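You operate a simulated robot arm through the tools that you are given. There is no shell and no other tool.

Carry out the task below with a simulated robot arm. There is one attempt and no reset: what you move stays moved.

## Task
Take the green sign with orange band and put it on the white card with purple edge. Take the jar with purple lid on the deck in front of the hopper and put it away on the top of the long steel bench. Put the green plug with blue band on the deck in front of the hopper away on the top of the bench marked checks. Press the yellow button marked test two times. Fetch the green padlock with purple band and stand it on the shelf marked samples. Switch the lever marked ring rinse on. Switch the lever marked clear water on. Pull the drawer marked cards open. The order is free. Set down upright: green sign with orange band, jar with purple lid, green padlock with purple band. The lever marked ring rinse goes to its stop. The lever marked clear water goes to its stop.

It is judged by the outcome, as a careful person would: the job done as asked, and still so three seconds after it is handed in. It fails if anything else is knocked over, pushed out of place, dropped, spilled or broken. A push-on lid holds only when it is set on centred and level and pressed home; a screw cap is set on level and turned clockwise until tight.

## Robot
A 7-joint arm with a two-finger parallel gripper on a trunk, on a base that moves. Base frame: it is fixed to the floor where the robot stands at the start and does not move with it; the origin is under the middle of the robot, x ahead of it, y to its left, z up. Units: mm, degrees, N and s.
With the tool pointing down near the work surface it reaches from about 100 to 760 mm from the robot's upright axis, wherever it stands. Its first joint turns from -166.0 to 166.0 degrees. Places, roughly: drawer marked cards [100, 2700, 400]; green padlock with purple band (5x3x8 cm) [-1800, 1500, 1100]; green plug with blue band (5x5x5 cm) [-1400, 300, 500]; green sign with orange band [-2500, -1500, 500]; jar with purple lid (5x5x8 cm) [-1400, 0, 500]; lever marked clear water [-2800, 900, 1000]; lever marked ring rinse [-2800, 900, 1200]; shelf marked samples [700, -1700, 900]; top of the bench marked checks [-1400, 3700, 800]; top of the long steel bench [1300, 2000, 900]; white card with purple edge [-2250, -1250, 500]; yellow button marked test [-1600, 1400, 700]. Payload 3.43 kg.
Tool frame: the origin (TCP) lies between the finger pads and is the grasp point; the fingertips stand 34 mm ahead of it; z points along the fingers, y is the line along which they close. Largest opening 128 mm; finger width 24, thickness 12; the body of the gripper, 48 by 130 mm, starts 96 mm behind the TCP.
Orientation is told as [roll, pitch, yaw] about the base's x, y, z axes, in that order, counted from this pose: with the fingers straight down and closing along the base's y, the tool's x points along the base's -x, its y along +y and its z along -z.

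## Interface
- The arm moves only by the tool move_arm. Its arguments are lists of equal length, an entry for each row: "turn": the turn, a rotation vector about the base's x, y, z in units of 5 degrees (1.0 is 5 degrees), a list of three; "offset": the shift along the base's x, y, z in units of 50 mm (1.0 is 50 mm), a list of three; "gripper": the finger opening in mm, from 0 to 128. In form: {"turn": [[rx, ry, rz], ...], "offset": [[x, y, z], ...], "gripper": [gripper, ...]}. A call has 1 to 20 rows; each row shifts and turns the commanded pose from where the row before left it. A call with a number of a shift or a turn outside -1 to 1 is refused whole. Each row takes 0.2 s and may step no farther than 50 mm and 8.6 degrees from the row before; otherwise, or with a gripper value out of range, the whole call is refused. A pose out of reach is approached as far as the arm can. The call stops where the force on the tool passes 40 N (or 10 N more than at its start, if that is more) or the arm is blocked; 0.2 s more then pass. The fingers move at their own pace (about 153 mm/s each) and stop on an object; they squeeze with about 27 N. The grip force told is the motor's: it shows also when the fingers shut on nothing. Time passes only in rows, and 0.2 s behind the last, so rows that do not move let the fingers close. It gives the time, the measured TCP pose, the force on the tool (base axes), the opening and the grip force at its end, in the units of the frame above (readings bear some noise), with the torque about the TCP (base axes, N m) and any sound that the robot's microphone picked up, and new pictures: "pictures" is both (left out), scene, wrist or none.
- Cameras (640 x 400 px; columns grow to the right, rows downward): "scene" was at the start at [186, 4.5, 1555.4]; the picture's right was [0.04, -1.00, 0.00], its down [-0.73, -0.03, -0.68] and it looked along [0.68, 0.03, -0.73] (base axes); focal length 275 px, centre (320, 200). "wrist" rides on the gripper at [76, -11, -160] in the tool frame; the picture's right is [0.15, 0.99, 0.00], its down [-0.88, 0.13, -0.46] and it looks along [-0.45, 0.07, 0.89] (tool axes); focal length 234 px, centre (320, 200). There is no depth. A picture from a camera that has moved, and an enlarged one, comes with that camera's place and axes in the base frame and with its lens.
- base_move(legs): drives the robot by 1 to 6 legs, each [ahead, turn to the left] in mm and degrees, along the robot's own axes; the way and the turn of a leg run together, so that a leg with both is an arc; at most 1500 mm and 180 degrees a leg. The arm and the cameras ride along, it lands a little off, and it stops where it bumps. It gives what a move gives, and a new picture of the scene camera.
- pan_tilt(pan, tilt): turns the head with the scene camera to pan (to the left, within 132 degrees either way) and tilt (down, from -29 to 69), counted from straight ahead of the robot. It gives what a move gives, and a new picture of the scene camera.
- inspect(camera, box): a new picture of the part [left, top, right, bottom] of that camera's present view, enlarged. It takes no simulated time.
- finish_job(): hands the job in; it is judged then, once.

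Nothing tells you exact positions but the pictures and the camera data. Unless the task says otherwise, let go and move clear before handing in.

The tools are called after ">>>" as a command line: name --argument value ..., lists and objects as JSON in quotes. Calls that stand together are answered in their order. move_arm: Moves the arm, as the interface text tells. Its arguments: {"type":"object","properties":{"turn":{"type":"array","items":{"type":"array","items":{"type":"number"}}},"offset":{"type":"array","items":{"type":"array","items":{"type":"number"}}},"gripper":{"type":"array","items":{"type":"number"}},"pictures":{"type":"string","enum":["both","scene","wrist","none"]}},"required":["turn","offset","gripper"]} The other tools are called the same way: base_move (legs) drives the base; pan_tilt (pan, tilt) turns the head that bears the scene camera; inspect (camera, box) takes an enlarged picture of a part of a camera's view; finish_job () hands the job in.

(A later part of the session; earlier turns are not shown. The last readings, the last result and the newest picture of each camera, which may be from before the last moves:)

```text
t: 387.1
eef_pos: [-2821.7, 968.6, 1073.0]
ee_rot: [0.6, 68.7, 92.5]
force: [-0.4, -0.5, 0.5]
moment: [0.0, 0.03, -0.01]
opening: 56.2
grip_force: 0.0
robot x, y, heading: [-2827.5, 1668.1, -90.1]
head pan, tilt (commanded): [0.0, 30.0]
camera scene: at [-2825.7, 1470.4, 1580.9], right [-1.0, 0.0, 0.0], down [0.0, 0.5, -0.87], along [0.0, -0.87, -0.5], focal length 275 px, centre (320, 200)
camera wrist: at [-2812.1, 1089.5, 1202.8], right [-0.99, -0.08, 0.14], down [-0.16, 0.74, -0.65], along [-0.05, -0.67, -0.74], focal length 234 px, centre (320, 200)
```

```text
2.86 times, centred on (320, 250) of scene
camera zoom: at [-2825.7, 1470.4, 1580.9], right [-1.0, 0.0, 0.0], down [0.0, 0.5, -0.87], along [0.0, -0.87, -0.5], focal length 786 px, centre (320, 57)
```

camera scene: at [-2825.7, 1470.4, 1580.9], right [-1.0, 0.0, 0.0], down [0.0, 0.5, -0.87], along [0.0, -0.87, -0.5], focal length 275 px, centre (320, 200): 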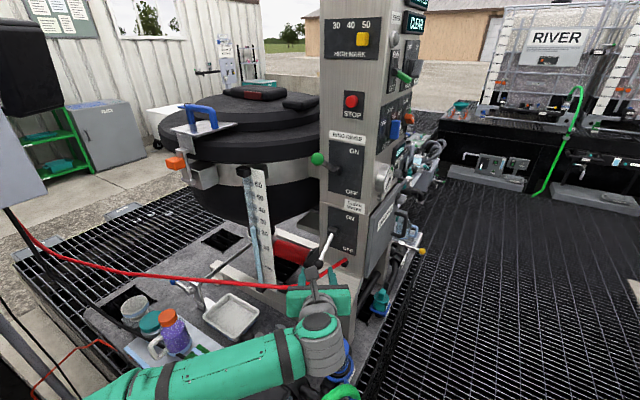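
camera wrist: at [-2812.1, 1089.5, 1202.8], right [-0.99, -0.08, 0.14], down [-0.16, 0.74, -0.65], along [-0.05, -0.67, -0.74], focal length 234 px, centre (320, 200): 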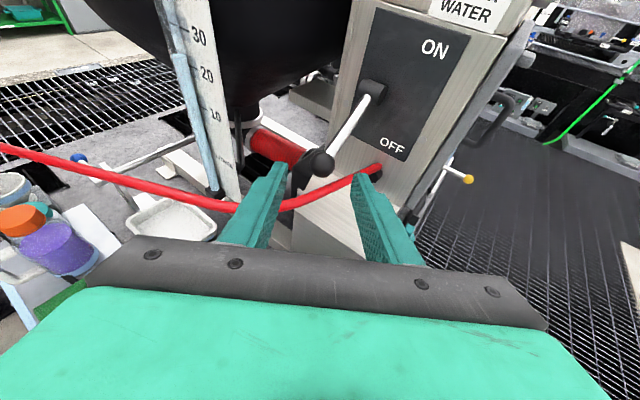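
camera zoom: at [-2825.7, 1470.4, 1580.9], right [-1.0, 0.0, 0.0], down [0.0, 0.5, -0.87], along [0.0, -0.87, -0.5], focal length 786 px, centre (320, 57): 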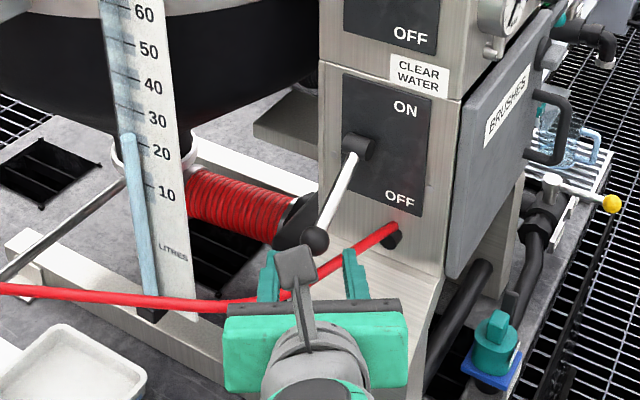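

Clear view: knob at (-2821,878,1029), cable passes ~20 mm below. I'll advance along a line slightly above the knob's centre with 46 mm opening, in two stages.

>>> move_arm --turn '[[0, 0, 0], [0, 0, 0], [0, 0, 0]]' --offset '[[0, -0.4, -0.12], [0, -0.5, -0.2], [0, 0, 0]]' --gripper '[46, 46, 46]' --pictures "wrist"

>>> inspect --camera "wrist" --box '[220, 80, 460, 240]'

>>> inspect --camera "scene" --box '[260, 200, 380, 300]'

```text
t: 387.9
eef_pos: [-2819.9, 924.7, 1057.4]
ee_rot: [0.8, 68.8, 92.5]
force: [-0.8, -0.5, -0.4]
moment: [-0.01, -0.03, 0.01]
opening: 45.8
grip_force: 0.0
robot x, y, heading: [-2828.2, 1661.2, -90.1]
head pan, tilt (commanded): [0.0, 30.0]
camera wrist: at [-2811.2, 1044.8, 1186.7], right [-0.99, -0.09, 0.14], down [-0.16, 0.74, -0.66], along [-0.05, -0.67, -0.74], focal length 234 px, centre (320, 200)
```

wrist: 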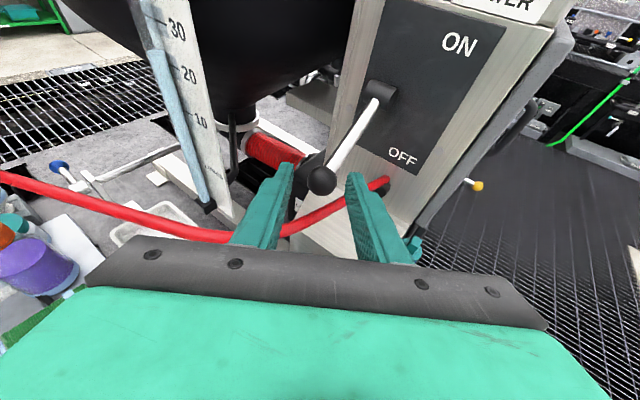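

```text
2.50 times, centred on (340, 160) of wrist
camera zoom: at [-2811.2, 1044.8, 1186.7], right [-0.99, -0.09, 0.14], down [-0.16, 0.74, -0.66], along [-0.05, -0.67, -0.74], focal length 585 px, centre (270, 300)
```

zoom: 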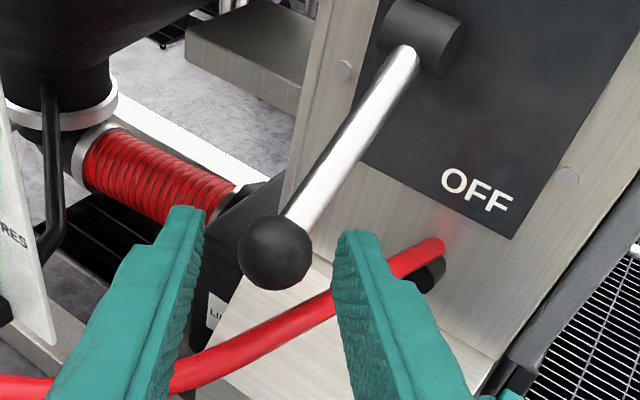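

```text
4.00 times, centred on (320, 250) of scene
camera zoom: at [-2825.7, 1470.4, 1580.9], right [-1.0, 0.0, 0.0], down [0.0, 0.5, -0.87], along [0.0, -0.87, -0.5], focal length 1100 px, centre (320, 0)
```

zoom: 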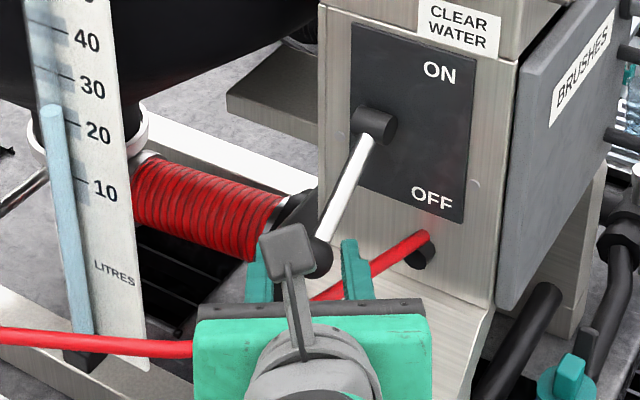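

The knob is centred between the fingertips, cable below. Advancing the last 36 mm and closing on the knob.

>>> move_arm --turn '[[0, 0, 0], [0, 0, 0], [0, 0, 0]]' --offset '[[-0.016, -0.36, -0.2], [-0.016, -0.36, -0.19], [0, 0, 0]]' --gripper '[46, 46, 46]' --pictures "wrist"

>>> inspect --camera "wrist" --box '[220, 80, 460, 240]'

```text
t: 388.6
eef_pos: [-2822.8, 888.6, 1038.2]
ee_rot: [0.7, 68.8, 92.5]
force: [-0.3, 0.7, 0.1]
moment: [-0.02, 0.0, -0.01]
opening: 46.0
grip_force: 0.0
robot x, y, heading: [-2824.9, 1662.6, -89.9]
head pan, tilt (commanded): [0.0, 30.0]
camera wrist: at [-2813.5, 1009.4, 1168.0], right [-0.99, -0.08, 0.14], down [-0.16, 0.74, -0.66], along [-0.05, -0.67, -0.74], focal length 234 px, centre (320, 200)
```

wrist: 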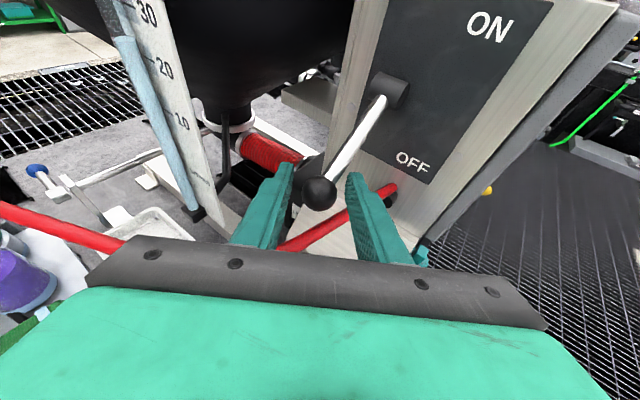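

```text
2.50 times, centred on (340, 160) of wrist
camera zoom: at [-2813.5, 1009.4, 1168.0], right [-0.99, -0.08, 0.14], down [-0.16, 0.74, -0.66], along [-0.05, -0.67, -0.74], focal length 585 px, centre (270, 300)
```

zoom: 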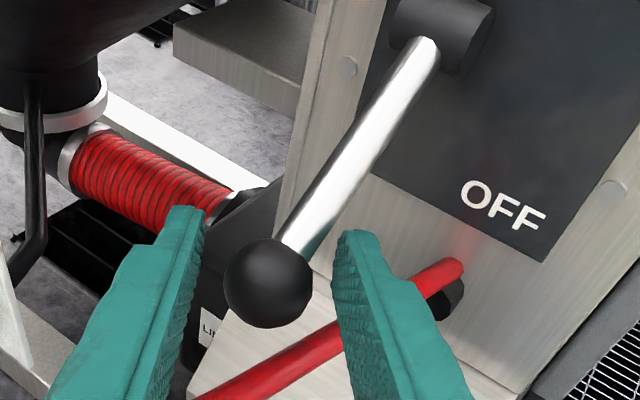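

The knob is between the pads. Closing gently on it.

>>> move_arm --turn '[[0, 0, 0], [0, 0, 0]]' --offset '[[0, 0, 0], [0, 0, 0]]' --gripper '[15, 15]' --pictures "wrist"

```text
t: 389.2
eef_pos: [-2824.5, 888.9, 1037.9]
ee_rot: [0.7, 68.7, 92.1]
force: [-10.5, 2.4, -3.2]
moment: [-0.12, -0.85, -1.53]
opening: 34.4
grip_force: 44.9
robot x, y, heading: [-2828.7, 1664.6, -90.2]
head pan, tilt (commanded): [0.0, 30.0]
camera wrist: at [-2815.1, 1009.9, 1167.8], right [-0.99, -0.08, 0.14], down [-0.15, 0.74, -0.65], along [-0.05, -0.67, -0.74], focal length 234 px, centre (320, 200)
```

wrist: 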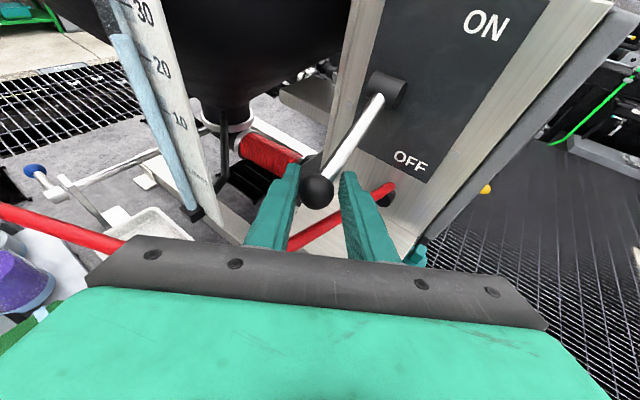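

>>> inspect --camera "wrist" --box '[240, 100, 420, 240]'

>>> inspect --camera "scene" --box '[270, 210, 380, 300]'

```text
2.86 times, centred on (330, 170) of wrist
camera zoom: at [-2815.1, 1009.9, 1167.8], right [-0.99, -0.08, 0.14], down [-0.15, 0.74, -0.65], along [-0.05, -0.67, -0.74], focal length 669 px, centre (291, 286)
```

zoom: 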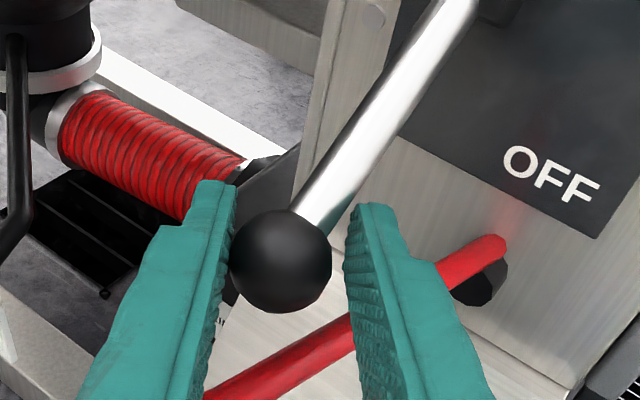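

```text
4.44 times, centred on (325, 255) of scene
camera zoom: at [-2826.2, 1470.4, 1580.9], right [-1.0, 0.0, 0.0], down [0.0, 0.5, -0.87], along [0.0, -0.87, -0.5], focal length 1222 px, centre (298, -44)
```

zoom: 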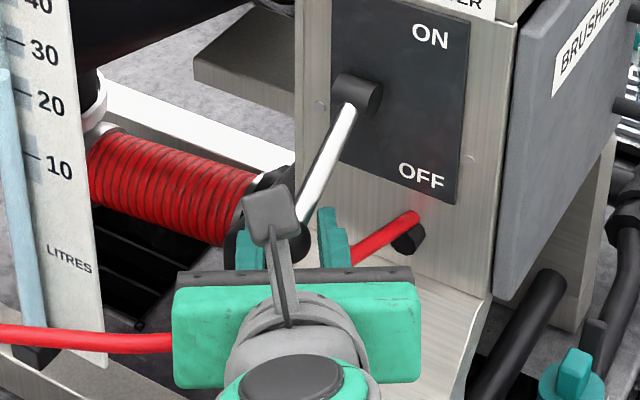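

The knob sits ~3 mm nearer the left finger. I'll reopen slightly, shift 3 mm left, and close again.

>>> move_arm --turn '[[0, 0, 0], [0, 0, 0], [0, 0, 0], [0, 0, 0], [0, 0, 0]]' --offset '[[0, 0, 0], [0.09, 0, 0], [0, 0, 0], [0, 0, 0], [0, 0, 0]]' --gripper '[44, 44, 44, 15, 15]' --pictures "wrist"

>>> inspect --camera "wrist" --box '[240, 100, 420, 240]'

```text
t: 390.4
eef_pos: [-2820.8, 890.5, 1040.1]
ee_rot: [0.7, 68.7, 92.1]
force: [-26.0, 10.3, -4.3]
moment: [0.19, -0.71, -1.59]
opening: 32.6
grip_force: 44.9
robot x, y, heading: [-2824.9, 1664.0, -90.1]
head pan, tilt (commanded): [0.0, 30.0]
camera wrist: at [-2811.6, 1010.3, 1168.3], right [-0.99, -0.08, 0.14], down [-0.15, 0.74, -0.65], along [-0.05, -0.67, -0.74], focal length 234 px, centre (320, 200)
```

wrist: 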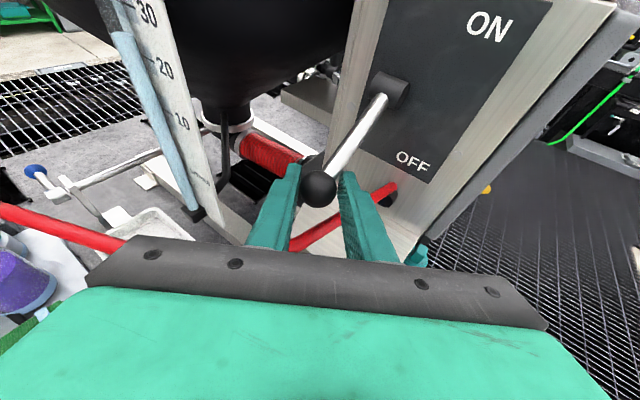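

```text
2.86 times, centred on (330, 170) of wrist
camera zoom: at [-2811.6, 1010.3, 1168.3], right [-0.99, -0.08, 0.14], down [-0.15, 0.74, -0.65], along [-0.05, -0.67, -0.74], focal length 669 px, centre (291, 286)
```

zoom: 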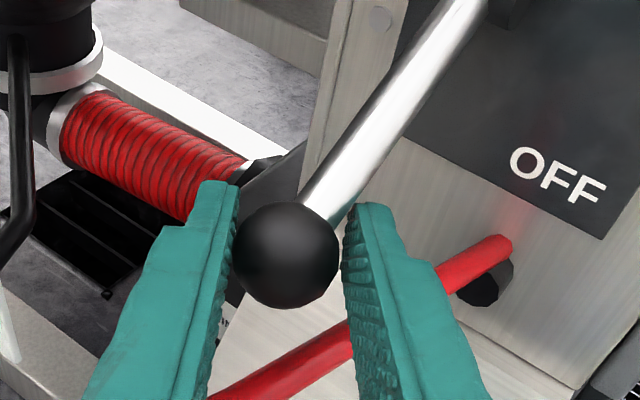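

The right fingertip reaches the rod because the rod slants that way. I'll open, back off 14 mm so only the tips hold the ball, and close again.

>>> move_arm --turn '[[0, 0, 0], [0, 0, 0], [0, 0, 0], [0, 0, 0], [0, 0, 0]]' --offset '[[0, 0, 0], [-0.02, 0.26, 0.09], [0, 0, 0], [0, 0, 0], [0, 0, 0]]' --gripper '[46, 46, 46, 15, 15]' --pictures "wrist"

>>> inspect --camera "wrist" --box '[240, 100, 420, 240]'

```text
t: 391.6
eef_pos: [-2818.1, 901.3, 1042.9]
ee_rot: [0.6, 68.7, 92.4]
force: [0.6, 2.5, -2.8]
moment: [-0.04, -0.51, -0.75]
opening: 30.6
grip_force: 44.5
robot x, y, heading: [-2827.9, 1664.2, -90.0]
head pan, tilt (commanded): [0.0, 30.0]
camera wrist: at [-2809.8, 1022.0, 1173.3], right [-0.99, -0.08, 0.14], down [-0.16, 0.74, -0.65], along [-0.05, -0.67, -0.74], focal length 234 px, centre (320, 200)
```

wrist: 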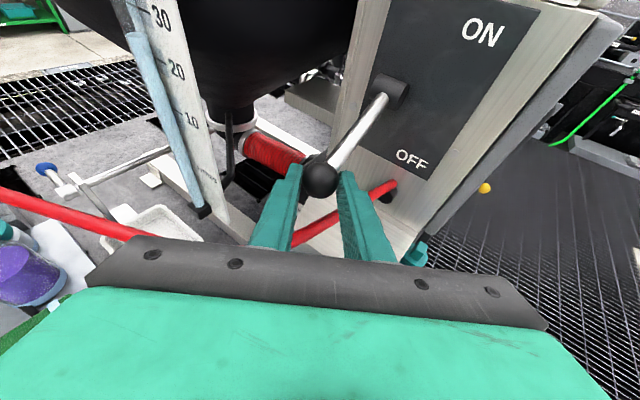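

```text
2.86 times, centred on (330, 170) of wrist
camera zoom: at [-2809.8, 1022.0, 1173.3], right [-0.99, -0.08, 0.14], down [-0.16, 0.74, -0.65], along [-0.05, -0.67, -0.74], focal length 669 px, centre (291, 286)
```

zoom: 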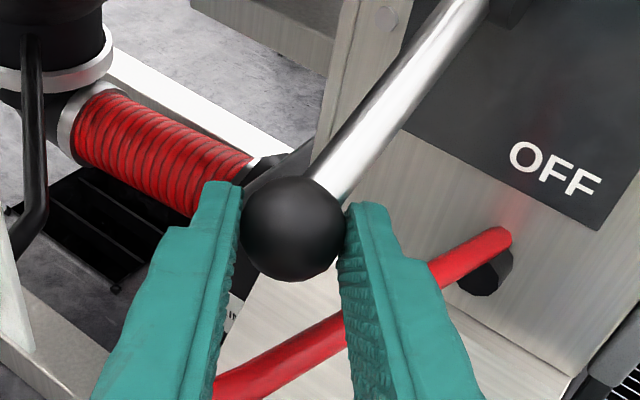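

Now the ball is held evenly by the fingertips. I'll lift it along its arc (out and up), first to about level.

>>> move_arm --turn '[[0, 0, 0], [0, 0, 0], [0, 0, 0], [0, 0, 0], [0, 0, 0], [0, 0, 0]]' --offset '[[0.068, 0.11, 0.17], [0.068, 0.11, 0.17], [0.043, 0.07, 0.198], [0.043, 0.07, 0.198], [0.015, 0.024, 0.212], [0.015, 0.024, 0.212]]' --gripper '[15, 15, 15, 15, 15, 15]'

>>> inspect --camera "wrist" --box '[240, 60, 420, 200]'

```text
t: 392.8
eef_pos: [-2812.0, 919.4, 1085.9]
ee_rot: [1.1, 68.6, 92.2]
force: [-6.1, -9.6, -1.1]
moment: [0.06, -0.08, 0.05]
opening: 30.1
grip_force: 45.1
robot x, y, heading: [-2825.2, 1665.0, -90.5]
head pan, tilt (commanded): [0.0, 30.0]
stopped in row 5: the force on the tool passed its limit at 41 N (the readings are from after the stop); the commanded pose is now the measured one
camera scene: at [-2826.1, 1469.7, 1580.8], right [-1.0, 0.0, 0.0], down [0.0, 0.5, -0.87], along [0.0, -0.87, -0.5], focal length 275 px, centre (320, 200)
camera wrist: at [-2802.4, 1040.6, 1215.1], right [-0.99, -0.07, 0.14], down [-0.15, 0.74, -0.65], along [-0.06, -0.67, -0.74], focal length 234 px, centre (320, 200)
```

scene: 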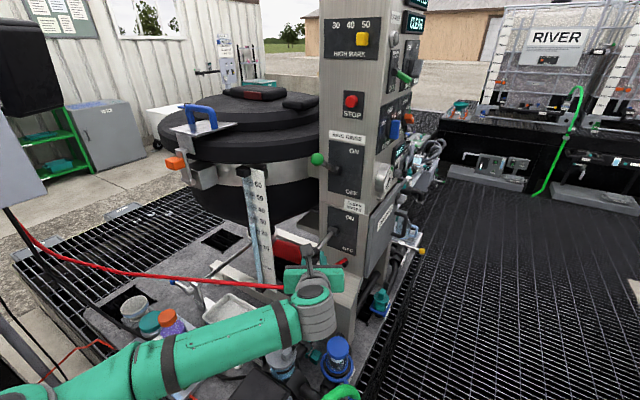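
wrist: 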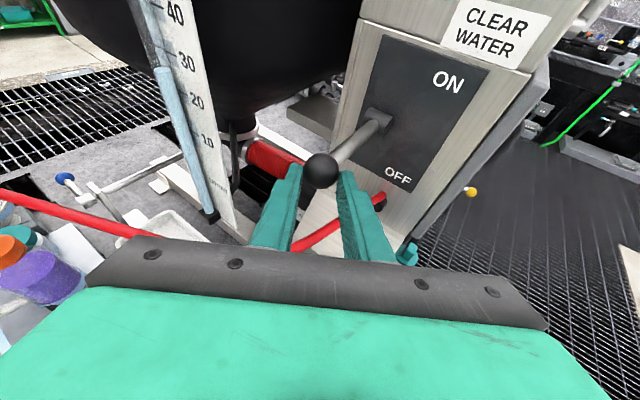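

```text
2.86 times, centred on (330, 130) of wrist
camera zoom: at [-2802.4, 1040.6, 1215.1], right [-0.99, -0.07, 0.14], down [-0.15, 0.74, -0.65], along [-0.06, -0.67, -0.74], focal length 669 px, centre (291, 400)
```

zoom: 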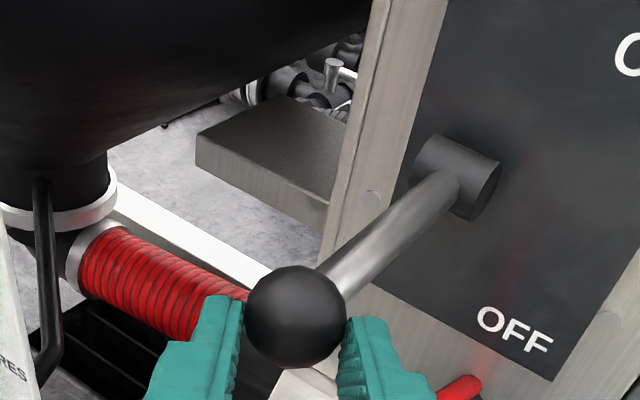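

The lever is about level now; my arc was slightly too wide. I'll move in a few millimetres and continue on a tighter arc upward.

>>> move_arm --turn '[[0, 0, 0], [0, 0, 0], [0, 0, 0], [0, 0, 0], [0, 0, 0]]' --offset '[[-0.06, -0.1, 0.05], [-0.013, -0.021, 0.189], [-0.013, -0.021, 0.189], [-0.038, -0.062, 0.176], [-0.038, -0.062, 0.176]]' --gripper '[15, 15, 15, 15, 15]'

>>> inspect --camera "wrist" --box '[240, 60, 420, 200]'

>>> inspect --camera "scene" --box '[260, 140, 400, 280]'

```text
t: 394.0
eef_pos: [-2813.9, 909.2, 1121.9]
ee_rot: [0.7, 68.6, 92.5]
force: [7.4, 11.1, 3.4]
moment: [0.11, 0.15, -0.19]
opening: 30.2
grip_force: 44.6
robot x, y, heading: [-2832.3, 1667.3, -90.1]
head pan, tilt (commanded): [0.0, 30.0]
stopped in row 5: the force on the tool passed its limit at 42 N (the readings are from after the stop); the commanded pose is now the measured one
camera scene: at [-2825.4, 1471.0, 1581.0], right [-1.0, 0.0, 0.0], down [0.0, 0.5, -0.87], along [0.0, -0.87, -0.5], focal length 275 px, centre (320, 200)
camera wrist: at [-2806.1, 1029.7, 1251.6], right [-0.99, -0.08, 0.14], down [-0.16, 0.74, -0.65], along [-0.05, -0.67, -0.74], focal length 234 px, centre (320, 200)
```

scene: 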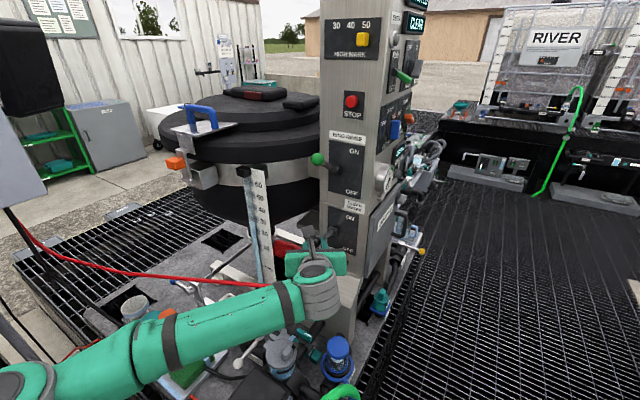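
wrist: 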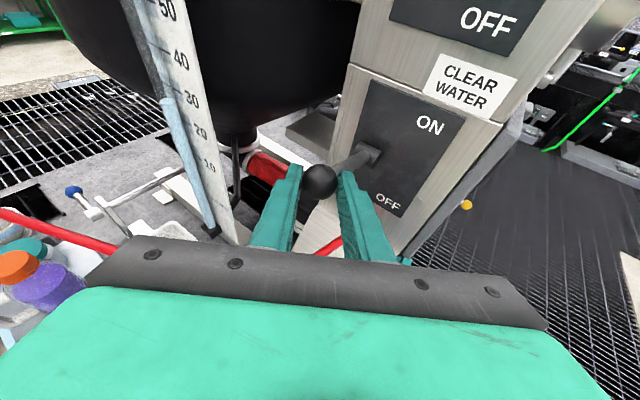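

```text
2.86 times, centred on (330, 130) of wrist
camera zoom: at [-2806.1, 1029.7, 1251.6], right [-0.99, -0.08, 0.14], down [-0.16, 0.74, -0.65], along [-0.05, -0.67, -0.74], focal length 669 px, centre (291, 400)
```

zoom: 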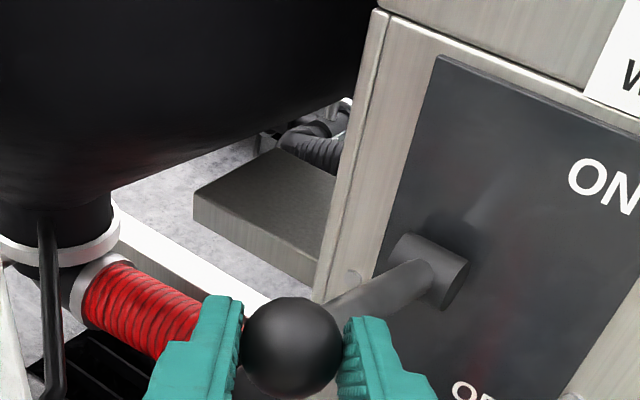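

```text
2.86 times, centred on (330, 210) of scene
camera zoom: at [-2825.4, 1471.0, 1581.0], right [-1.0, 0.0, 0.0], down [0.0, 0.5, -0.87], along [0.0, -0.87, -0.5], focal length 786 px, centre (291, 171)
```

zoom: 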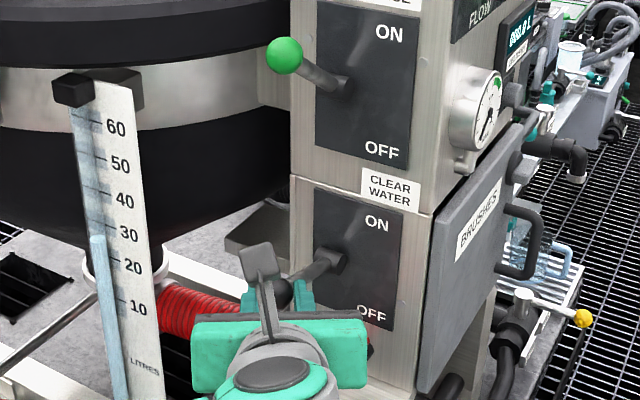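

The lever is already above level (~+20°). I'll release the knob, check whether it stays, and finish by pushing it up from below as with the first lever.

>>> move_arm --turn '[[0, 0, 0], [0, 0, 0], [0, 0, 0], [0, 0, 0], [0, 0, 0]]' --offset '[[0, 0, 0], [0, 0, 0], [0, 0.5, 0.2], [0, 0.8, 0.3], [0, 0, 0]]' --gripper '[48, 48, 48, 48, 48]'

>>> inspect --camera "scene" --box '[260, 140, 400, 280]'

```text
t: 395.2
eef_pos: [-2815.4, 973.1, 1145.5]
ee_rot: [1.0, 68.7, 92.4]
force: [0.0, 0.7, 0.4]
moment: [0.0, -0.01, 0.01]
opening: 48.2
grip_force: 0.1
robot x, y, heading: [-2828.0, 1666.1, -90.1]
head pan, tilt (commanded): [0.0, 30.0]
camera scene: at [-2825.7, 1470.3, 1580.9], right [-1.0, 0.0, 0.0], down [0.0, 0.5, -0.87], along [0.0, -0.87, -0.5], focal length 275 px, centre (320, 200)
camera wrist: at [-2806.8, 1094.2, 1276.5], right [-0.99, -0.08, 0.14], down [-0.16, 0.74, -0.65], along [-0.05, -0.67, -0.74], focal length 234 px, centre (320, 200)
```

scene: 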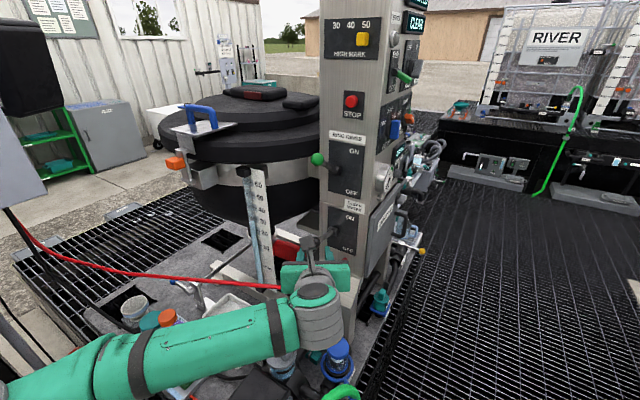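
wrist: 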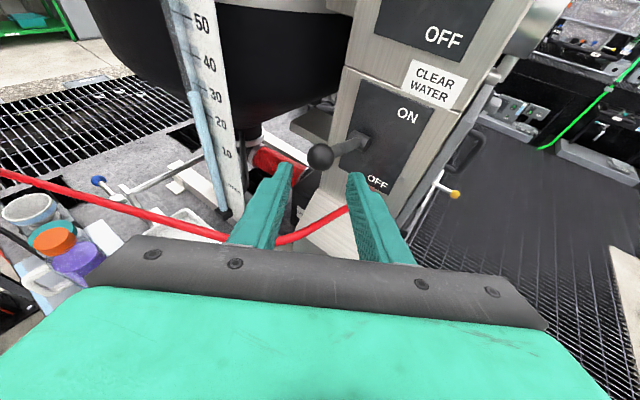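

```text
2.86 times, centred on (330, 210) of scene
camera zoom: at [-2825.7, 1470.3, 1580.9], right [-1.0, 0.0, 0.0], down [0.0, 0.5, -0.87], along [0.0, -0.87, -0.5], focal length 786 px, centre (291, 171)
```

zoom: 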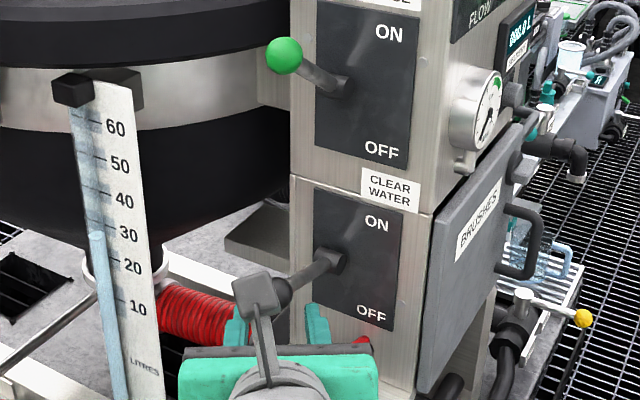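

The lever stays where I leave it (~+22°). I'll level the tool, close the fingers, drop below the rod (well above the cable) and slide under it.

>>> move_arm --turn '[[-1, 0, 0], [-1, 0, 0], [-1, 0, 0], [-1, 0, 0], [-0.26, 0, 0], [0, 0, 0]]' --offset '[[-0.048, 0.1, -0.3], [-0.048, 0.1, -0.3], [-0.048, 0, -0.3], [-0.048, 0, -0.3], [-0.048, 0, -0.28], [0, 0, 0]]' --gripper '[0, 0, 0, 0, 0, 0]'

>>> inspect --camera "wrist" --box '[220, 40, 460, 220]'

```text
t: 396.6
eef_pos: [-2828.9, 982.3, 1071.8]
ee_rot: [91.5, 89.1, -177.0]
force: [0.0, -0.9, -0.3]
moment: [0.05, -0.01, -0.01]
opening: 0.0
grip_force: 27.1
robot x, y, heading: [-2828.8, 1665.8, -90.2]
head pan, tilt (commanded): [0.0, 30.0]
camera scene: at [-2825.8, 1470.4, 1580.9], right [-1.0, 0.0, 0.0], down [0.0, 0.5, -0.87], along [0.0, -0.87, -0.5], focal length 275 px, centre (320, 200)
camera wrist: at [-2819.5, 1141.6, 1149.0], right [-0.99, -0.03, 0.16], down [-0.16, 0.45, -0.88], along [-0.05, -0.89, -0.45], focal length 234 px, centre (320, 200)
```

scene: 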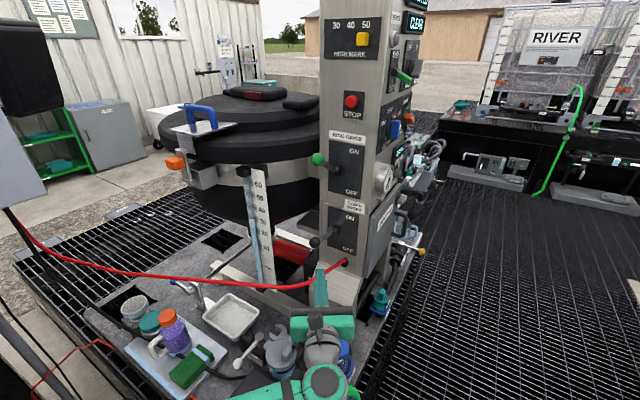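
wrist: 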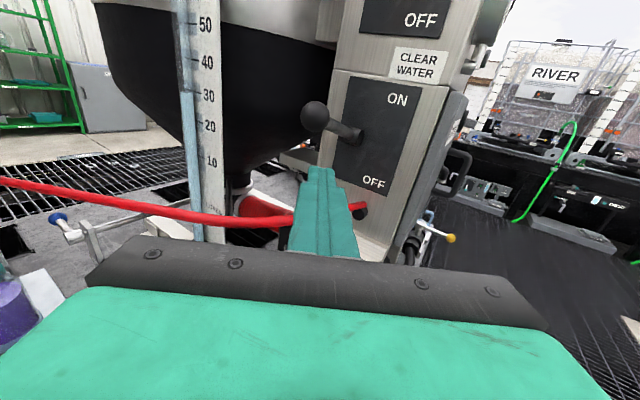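

```text
2.22 times, centred on (340, 130) of wrist
camera zoom: at [-2819.5, 1141.6, 1149.0], right [-0.99, -0.03, 0.16], down [-0.16, 0.45, -0.88], along [-0.05, -0.89, -0.45], focal length 520 px, centre (276, 356)
```

zoom: 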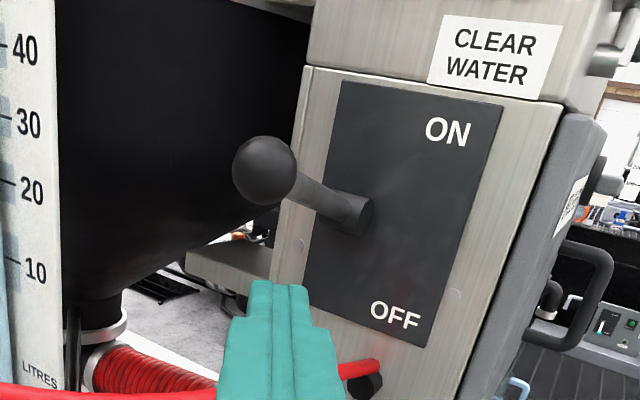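

The knob is above the finger line. Sliding in 98 mm beneath it, then pushing up to the stop.

>>> move_arm --turn '[[0, 0, 0], [0, 0, 0], [0, 0, 0], [0, 0, 0]]' --offset '[[0.02, -0.66, 0], [0.02, -0.66, 0], [0, -0.64, 0], [0, 0, 0]]' --gripper '[0, 0, 0, 0]' --pictures "wrist"

>>> move_arm --turn '[[0, 0, 0], [0, 0, 0], [0, 0, 0], [0, 0, 0], [0, 0, 0], [0, 0, 0], [0, 0, 0], [0, 0, 0], [0, 0, 0], [0, 0, 0]]' --offset '[[0, 0, 0.1], [0, 0, 0.1], [0, 0, 0.1], [0, 0, 0.1], [0, 0, 0.1], [0, 0, 0.1], [0, 0, 0.1], [0, 0, 0.1], [0, 0, 0.1], [0, 0, 0.1]]' --gripper '[0, 0, 0, 0, 0, 0, 0, 0, 0, 0]'

>>> inspect --camera "scene" --box '[260, 140, 400, 280]'

```text
t: 397.6
eef_pos: [-2825.7, 886.2, 1072.9]
ee_rot: [88.7, 89.2, -179.9]
force: [0.6, 0.3, -0.1]
moment: [0.0, -0.01, 0.02]
opening: 0.0
grip_force: 26.8
robot x, y, heading: [-2823.3, 1663.3, -90.2]
head pan, tilt (commanded): [0.0, 30.0]
camera wrist: at [-2816.8, 1045.7, 1149.7], right [-0.99, -0.03, 0.16], down [-0.16, 0.45, -0.88], along [-0.05, -0.89, -0.45], focal length 234 px, centre (320, 200)
```

wrist: 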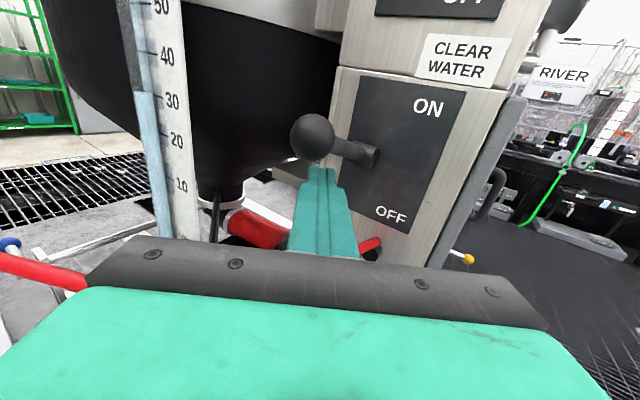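

```text
t: 399.7
eef_pos: [-2826.5, 886.6, 1108.5]
ee_rot: [44.8, 88.6, 136.3]
force: [2.0, 1.9, -3.4]
moment: [0.1, 0.0, 0.06]
opening: 0.2
grip_force: 27.6
robot x, y, heading: [-2826.3, 1663.9, -89.7]
head pan, tilt (commanded): [0.0, 30.0]
stopped in row 10: the force on the tool passed its limit at 46 N (the readings are from after the stop); the commanded pose is now the measured one
camera scene: at [-2825.7, 1470.5, 1580.9], right [-1.0, 0.0, 0.0], down [0.0, 0.5, -0.87], along [0.0, -0.87, -0.5], focal length 275 px, centre (320, 200)
camera wrist: at [-2816.9, 1044.1, 1189.3], right [-0.99, -0.03, 0.16], down [-0.16, 0.47, -0.87], along [-0.05, -0.88, -0.46], focal length 234 px, centre (320, 200)
```

scene: 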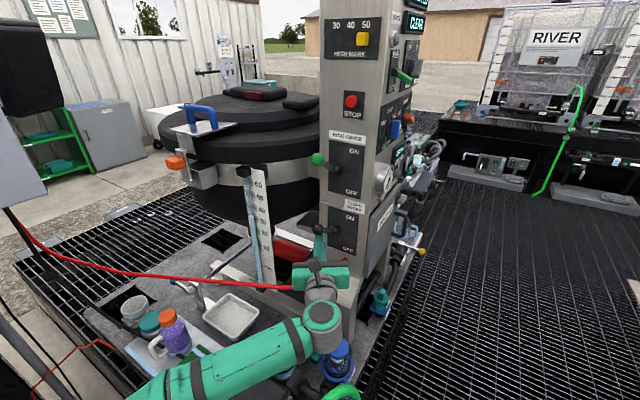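
wrist: 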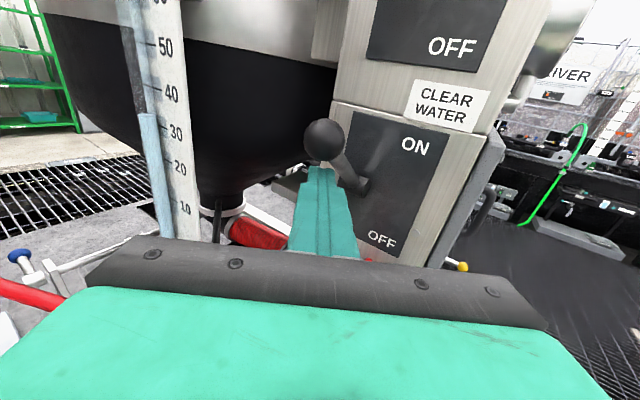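

```text
2.86 times, centred on (330, 210) of scene
camera zoom: at [-2825.7, 1470.5, 1580.9], right [-1.0, 0.0, 0.0], down [0.0, 0.5, -0.87], along [0.0, -0.87, -0.5], focal length 786 px, centre (291, 171)
```

zoom: 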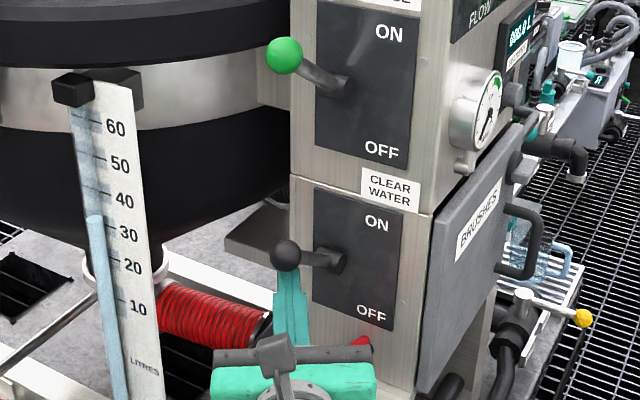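

Same end-stop feel and geometry as the first lever: CLEAR WATER is at ON. Lowering a bit and backing out, then verifying both levers.

>>> move_arm --turn '[[0, 0, 0], [0, 0, 0], [0, 0, 0], [0, 0, 0], [0, 0, 0]]' --offset '[[0, 0, -0.3], [0, 0, -0.3], [0, 0.8, 0], [0, 0.8, 0.2], [0, 0.8, 0.5]]' --gripper '[0, 0, 0, 0, 0]'

>>> inspect --camera "wrist" --box '[240, 0, 480, 170]'

>>> base_move --legs '[[-350, 0]]'

>>> inspect --camera "scene" --box '[260, 80, 400, 260]'

```text
t: 400.9
eef_pos: [-2826.5, 1008.2, 1113.7]
ee_rot: [45.4, 88.6, 137.0]
force: [0.5, 0.6, 0.0]
moment: [0.0, -0.01, 0.01]
opening: 0.0
grip_force: 26.7
robot x, y, heading: [-2826.4, 1666.2, -89.9]
head pan, tilt (commanded): [0.0, 30.0]
camera scene: at [-2825.8, 1470.2, 1580.9], right [-1.0, 0.0, 0.0], down [0.0, 0.5, -0.87], along [0.0, -0.87, -0.5], focal length 275 px, centre (320, 200)
camera wrist: at [-2818.5, 1166.4, 1193.1], right [-0.99, -0.03, 0.16], down [-0.16, 0.47, -0.87], along [-0.05, -0.88, -0.46], focal length 234 px, centre (320, 200)
```

scene: 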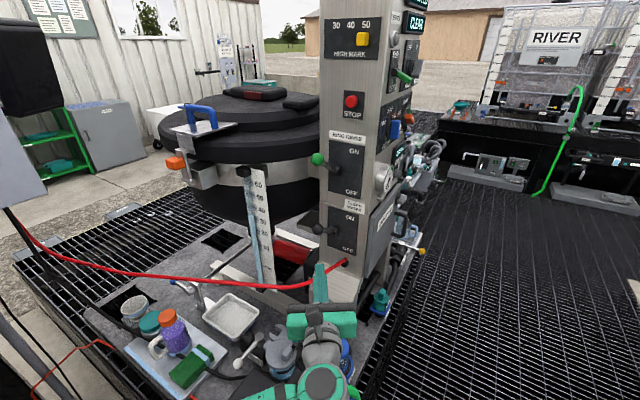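
wrist: 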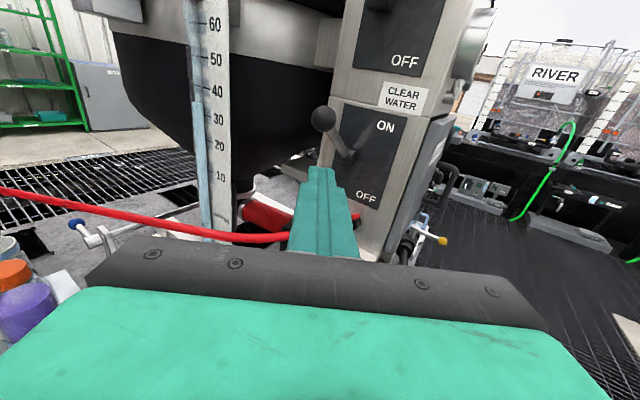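

```text
2.35 times, centred on (360, 85) of wrist
camera zoom: at [-2818.5, 1166.4, 1193.1], right [-0.99, -0.03, 0.16], down [-0.16, 0.47, -0.87], along [-0.05, -0.88, -0.46], focal length 551 px, centre (226, 471)
```

zoom: 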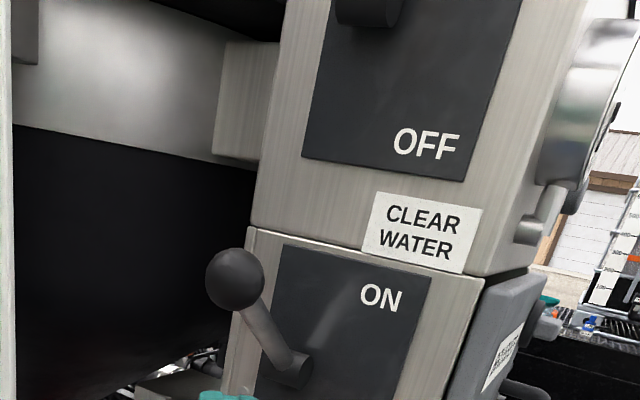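

```text
t: 403.1
eef_pos: [-2828.1, 1329.3, 1114.0]
ee_rot: [47.9, 88.8, 139.4]
force: [-1.1, 0.2, 0.3]
moment: [-0.02, -0.04, 0.05]
opening: 0.0
grip_force: 27.4
robot x, y, heading: [-2827.5, 1987.3, -90.2]
head pan, tilt (commanded): [0.0, 30.0]
stopped in leg 1: the robot was blocked; the commanded pose is now the measured one
camera scene: at [-2825.1, 1792.4, 1580.9], right [-1.0, 0.0, 0.0], down [0.0, 0.5, -0.87], along [0.0, -0.87, -0.5], focal length 275 px, centre (320, 200)
```

scene: 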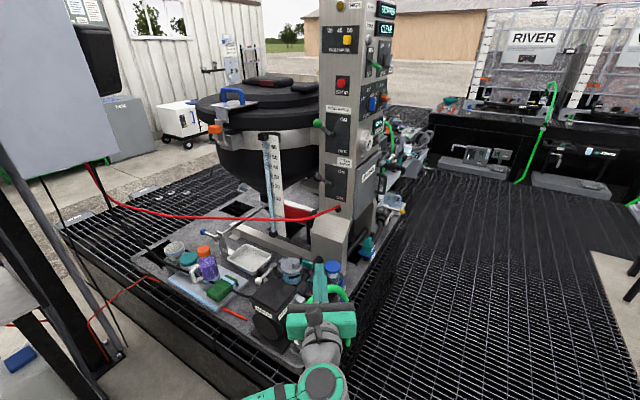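

```text
2.22 times, centred on (330, 170) of scene
camera zoom: at [-2825.1, 1792.4, 1580.9], right [-1.0, 0.0, 0.0], down [0.0, 0.5, -0.87], along [0.0, -0.87, -0.5], focal length 611 px, centre (298, 267)
```

zoom: 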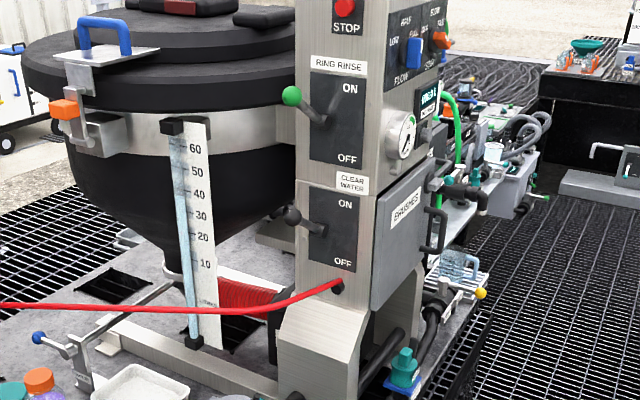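

Both levers are up at ON. Something blocked me behind, though; I'll look around behind before moving further.

>>> pan_tilt --pan -130 --tilt 50

>>> pan_tilt --pan 130 --tilt 50

```text
t: 405.2
eef_pos: [-2828.5, 1330.6, 1113.7]
ee_rot: [48.4, 88.6, 139.8]
force: [0.0, 0.0, -0.1]
moment: [0.01, 0.02, 0.01]
opening: 0.2
grip_force: 26.6
robot x, y, heading: [-2827.1, 1987.8, -90.2]
head pan, tilt (commanded): [-130.0, 50.0]
camera scene: at [-2883.6, 1932.6, 1551.4], right [0.65, 0.76, 0.0], down [0.58, -0.49, -0.64], along [-0.49, 0.41, -0.77], focal length 275 px, centre (320, 200)
```

scene: 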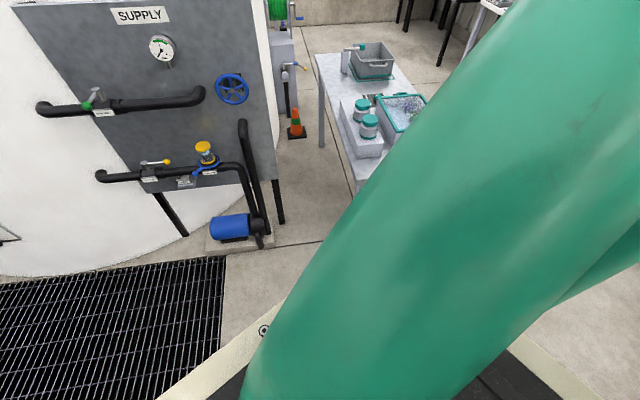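

```text
t: 408.8
eef_pos: [-2827.4, 1331.0, 1113.9]
ee_rot: [48.5, 88.7, 139.7]
force: [0.7, 0.6, -0.4]
moment: [0.02, -0.01, 0.03]
opening: 0.0
grip_force: 27.6
robot x, y, heading: [-2824.4, 1990.5, -89.9]
head pan, tilt (commanded): [130.0, 50.0]
camera scene: at [-2765.5, 1932.1, 1551.4], right [0.64, -0.77, 0.0], down [-0.59, -0.49, -0.64], along [0.49, 0.41, -0.77], focal length 275 px, centre (320, 200)
```

scene: 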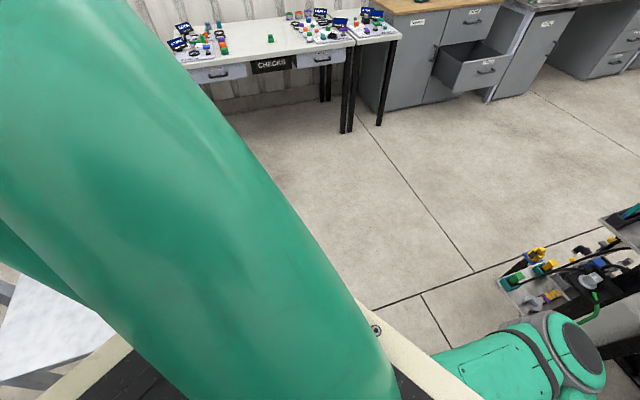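

A grey stool stands right behind me; that's what blocked the base. I'll move forward, swing round into open space and check that nothing there was displaced.

>>> base_move --legs '[[70, 0], [0, 95], [750, 0]]'

>>> pan_tilt --pan 128 --tilt 25

```text
t: 417.9
eef_pos: [-1434.6, 1996.0, 1115.6]
ee_rot: [48.3, 88.7, -126.5]
force: [0.5, -0.3, -0.2]
moment: [-0.01, 0.01, -0.01]
opening: 0.0
grip_force: 26.8
robot x, y, heading: [-2090.3, 1959.5, 3.2]
head pan, tilt (commanded): [130.0, 50.0]
camera scene: at [-2036.1, 2020.2, 1551.4], right [0.73, 0.69, 0.0], down [0.52, -0.56, -0.64], along [-0.44, 0.47, -0.77], focal length 275 px, centre (320, 200)
```

scene: 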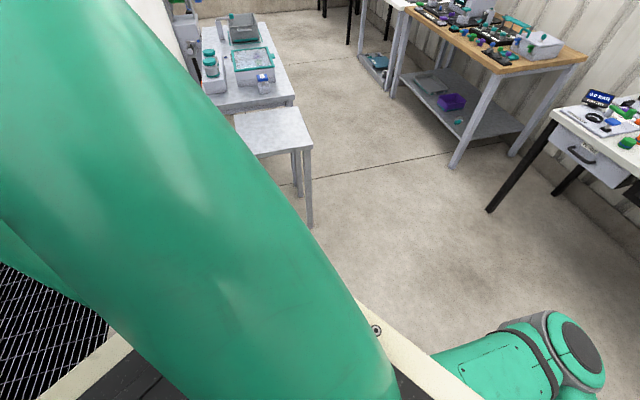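

```text
t: 418.8
eef_pos: [-1435.0, 1995.8, 1114.9]
ee_rot: [48.3, 88.7, -126.7]
force: [-0.4, 0.9, 0.0]
moment: [0.03, 0.01, 0.0]
opening: 0.1
grip_force: 26.8
robot x, y, heading: [-2089.3, 1957.4, 3.3]
head pan, tilt (commanded): [128.0, 25.0]
camera scene: at [-2044.1, 2033.3, 1588.8], right [0.75, 0.66, 0.0], down [0.28, -0.32, -0.91], along [-0.6, 0.68, -0.42], focal length 275 px, centre (320, 200)
```

scene: 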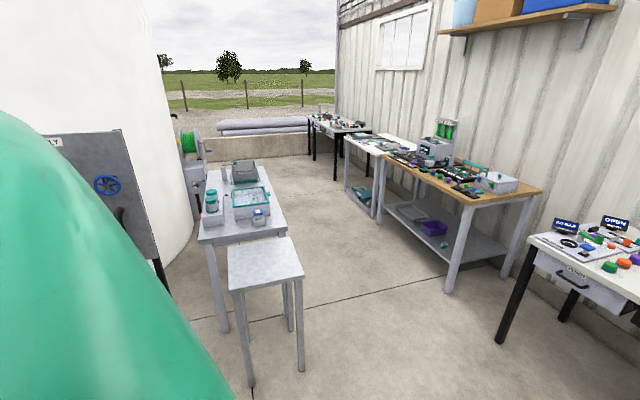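

The stool and table look orderly. To be sure the stool was not pushed, I'll return to an earlier viewpoint and compare with the earlier picture.

>>> base_move --legs '[[0, 13.6], [995, 0], [0, -138.3]]'

>>> pan_tilt --pan -60 --tilt 20

>>> inspect --camera "scene" --box '[320, 130, 480, 350]'

```text
t: 431.2
eef_pos: [-1475.9, 1672.8, 1113.3]
ee_rot: [48.4, 88.7, 110.6]
force: [0.3, -0.2, 0.1]
moment: [-0.02, 0.01, 0.03]
opening: 0.1
grip_force: 27.1
robot x, y, heading: [-1154.3, 2244.8, -119.6]
head pan, tilt (commanded): [128.0, 25.0]
camera scene: at [-1113.5, 2168.7, 1588.9], right [0.15, -0.99, 0.0], down [-0.42, -0.06, -0.91], along [0.9, 0.13, -0.42], focal length 275 px, centre (320, 200)
```

scene: 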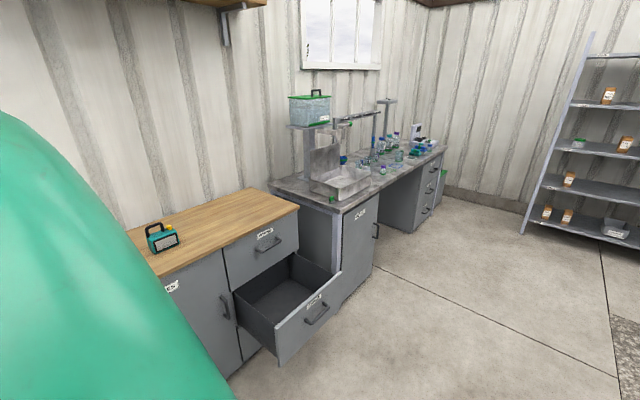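

```text
t: 434.0
eef_pos: [-1475.1, 1674.0, 1113.6]
ee_rot: [48.2, 88.6, 110.4]
force: [0.1, 0.0, -0.8]
moment: [0.02, 0.01, 0.0]
opening: 0.1
grip_force: 27.3
robot x, y, heading: [-1153.8, 2245.3, -119.4]
head pan, tilt (commanded): [-60.0, 20.0]
camera scene: at [-1297.7, 2154.2, 1597.0], right [-0.01, 1.0, 0.0], down [0.34, 0.0, -0.94], along [-0.94, -0.01, -0.34], focal length 275 px, centre (320, 200)
```

scene: 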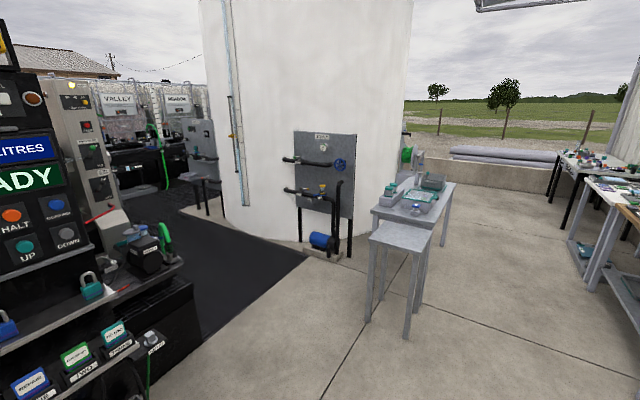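

```text
1.82 times, centred on (400, 240) of scene
camera zoom: at [-1297.7, 2154.2, 1597.0], right [-0.01, 1.0, 0.0], down [0.34, 0.0, -0.94], along [-0.94, -0.01, -0.34], focal length 500 px, centre (174, 127)
```

zoom: 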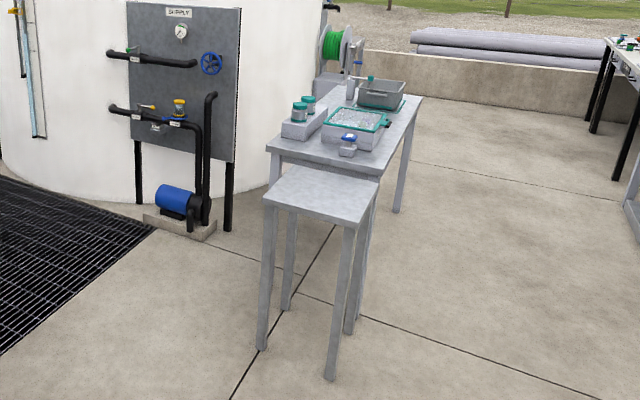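

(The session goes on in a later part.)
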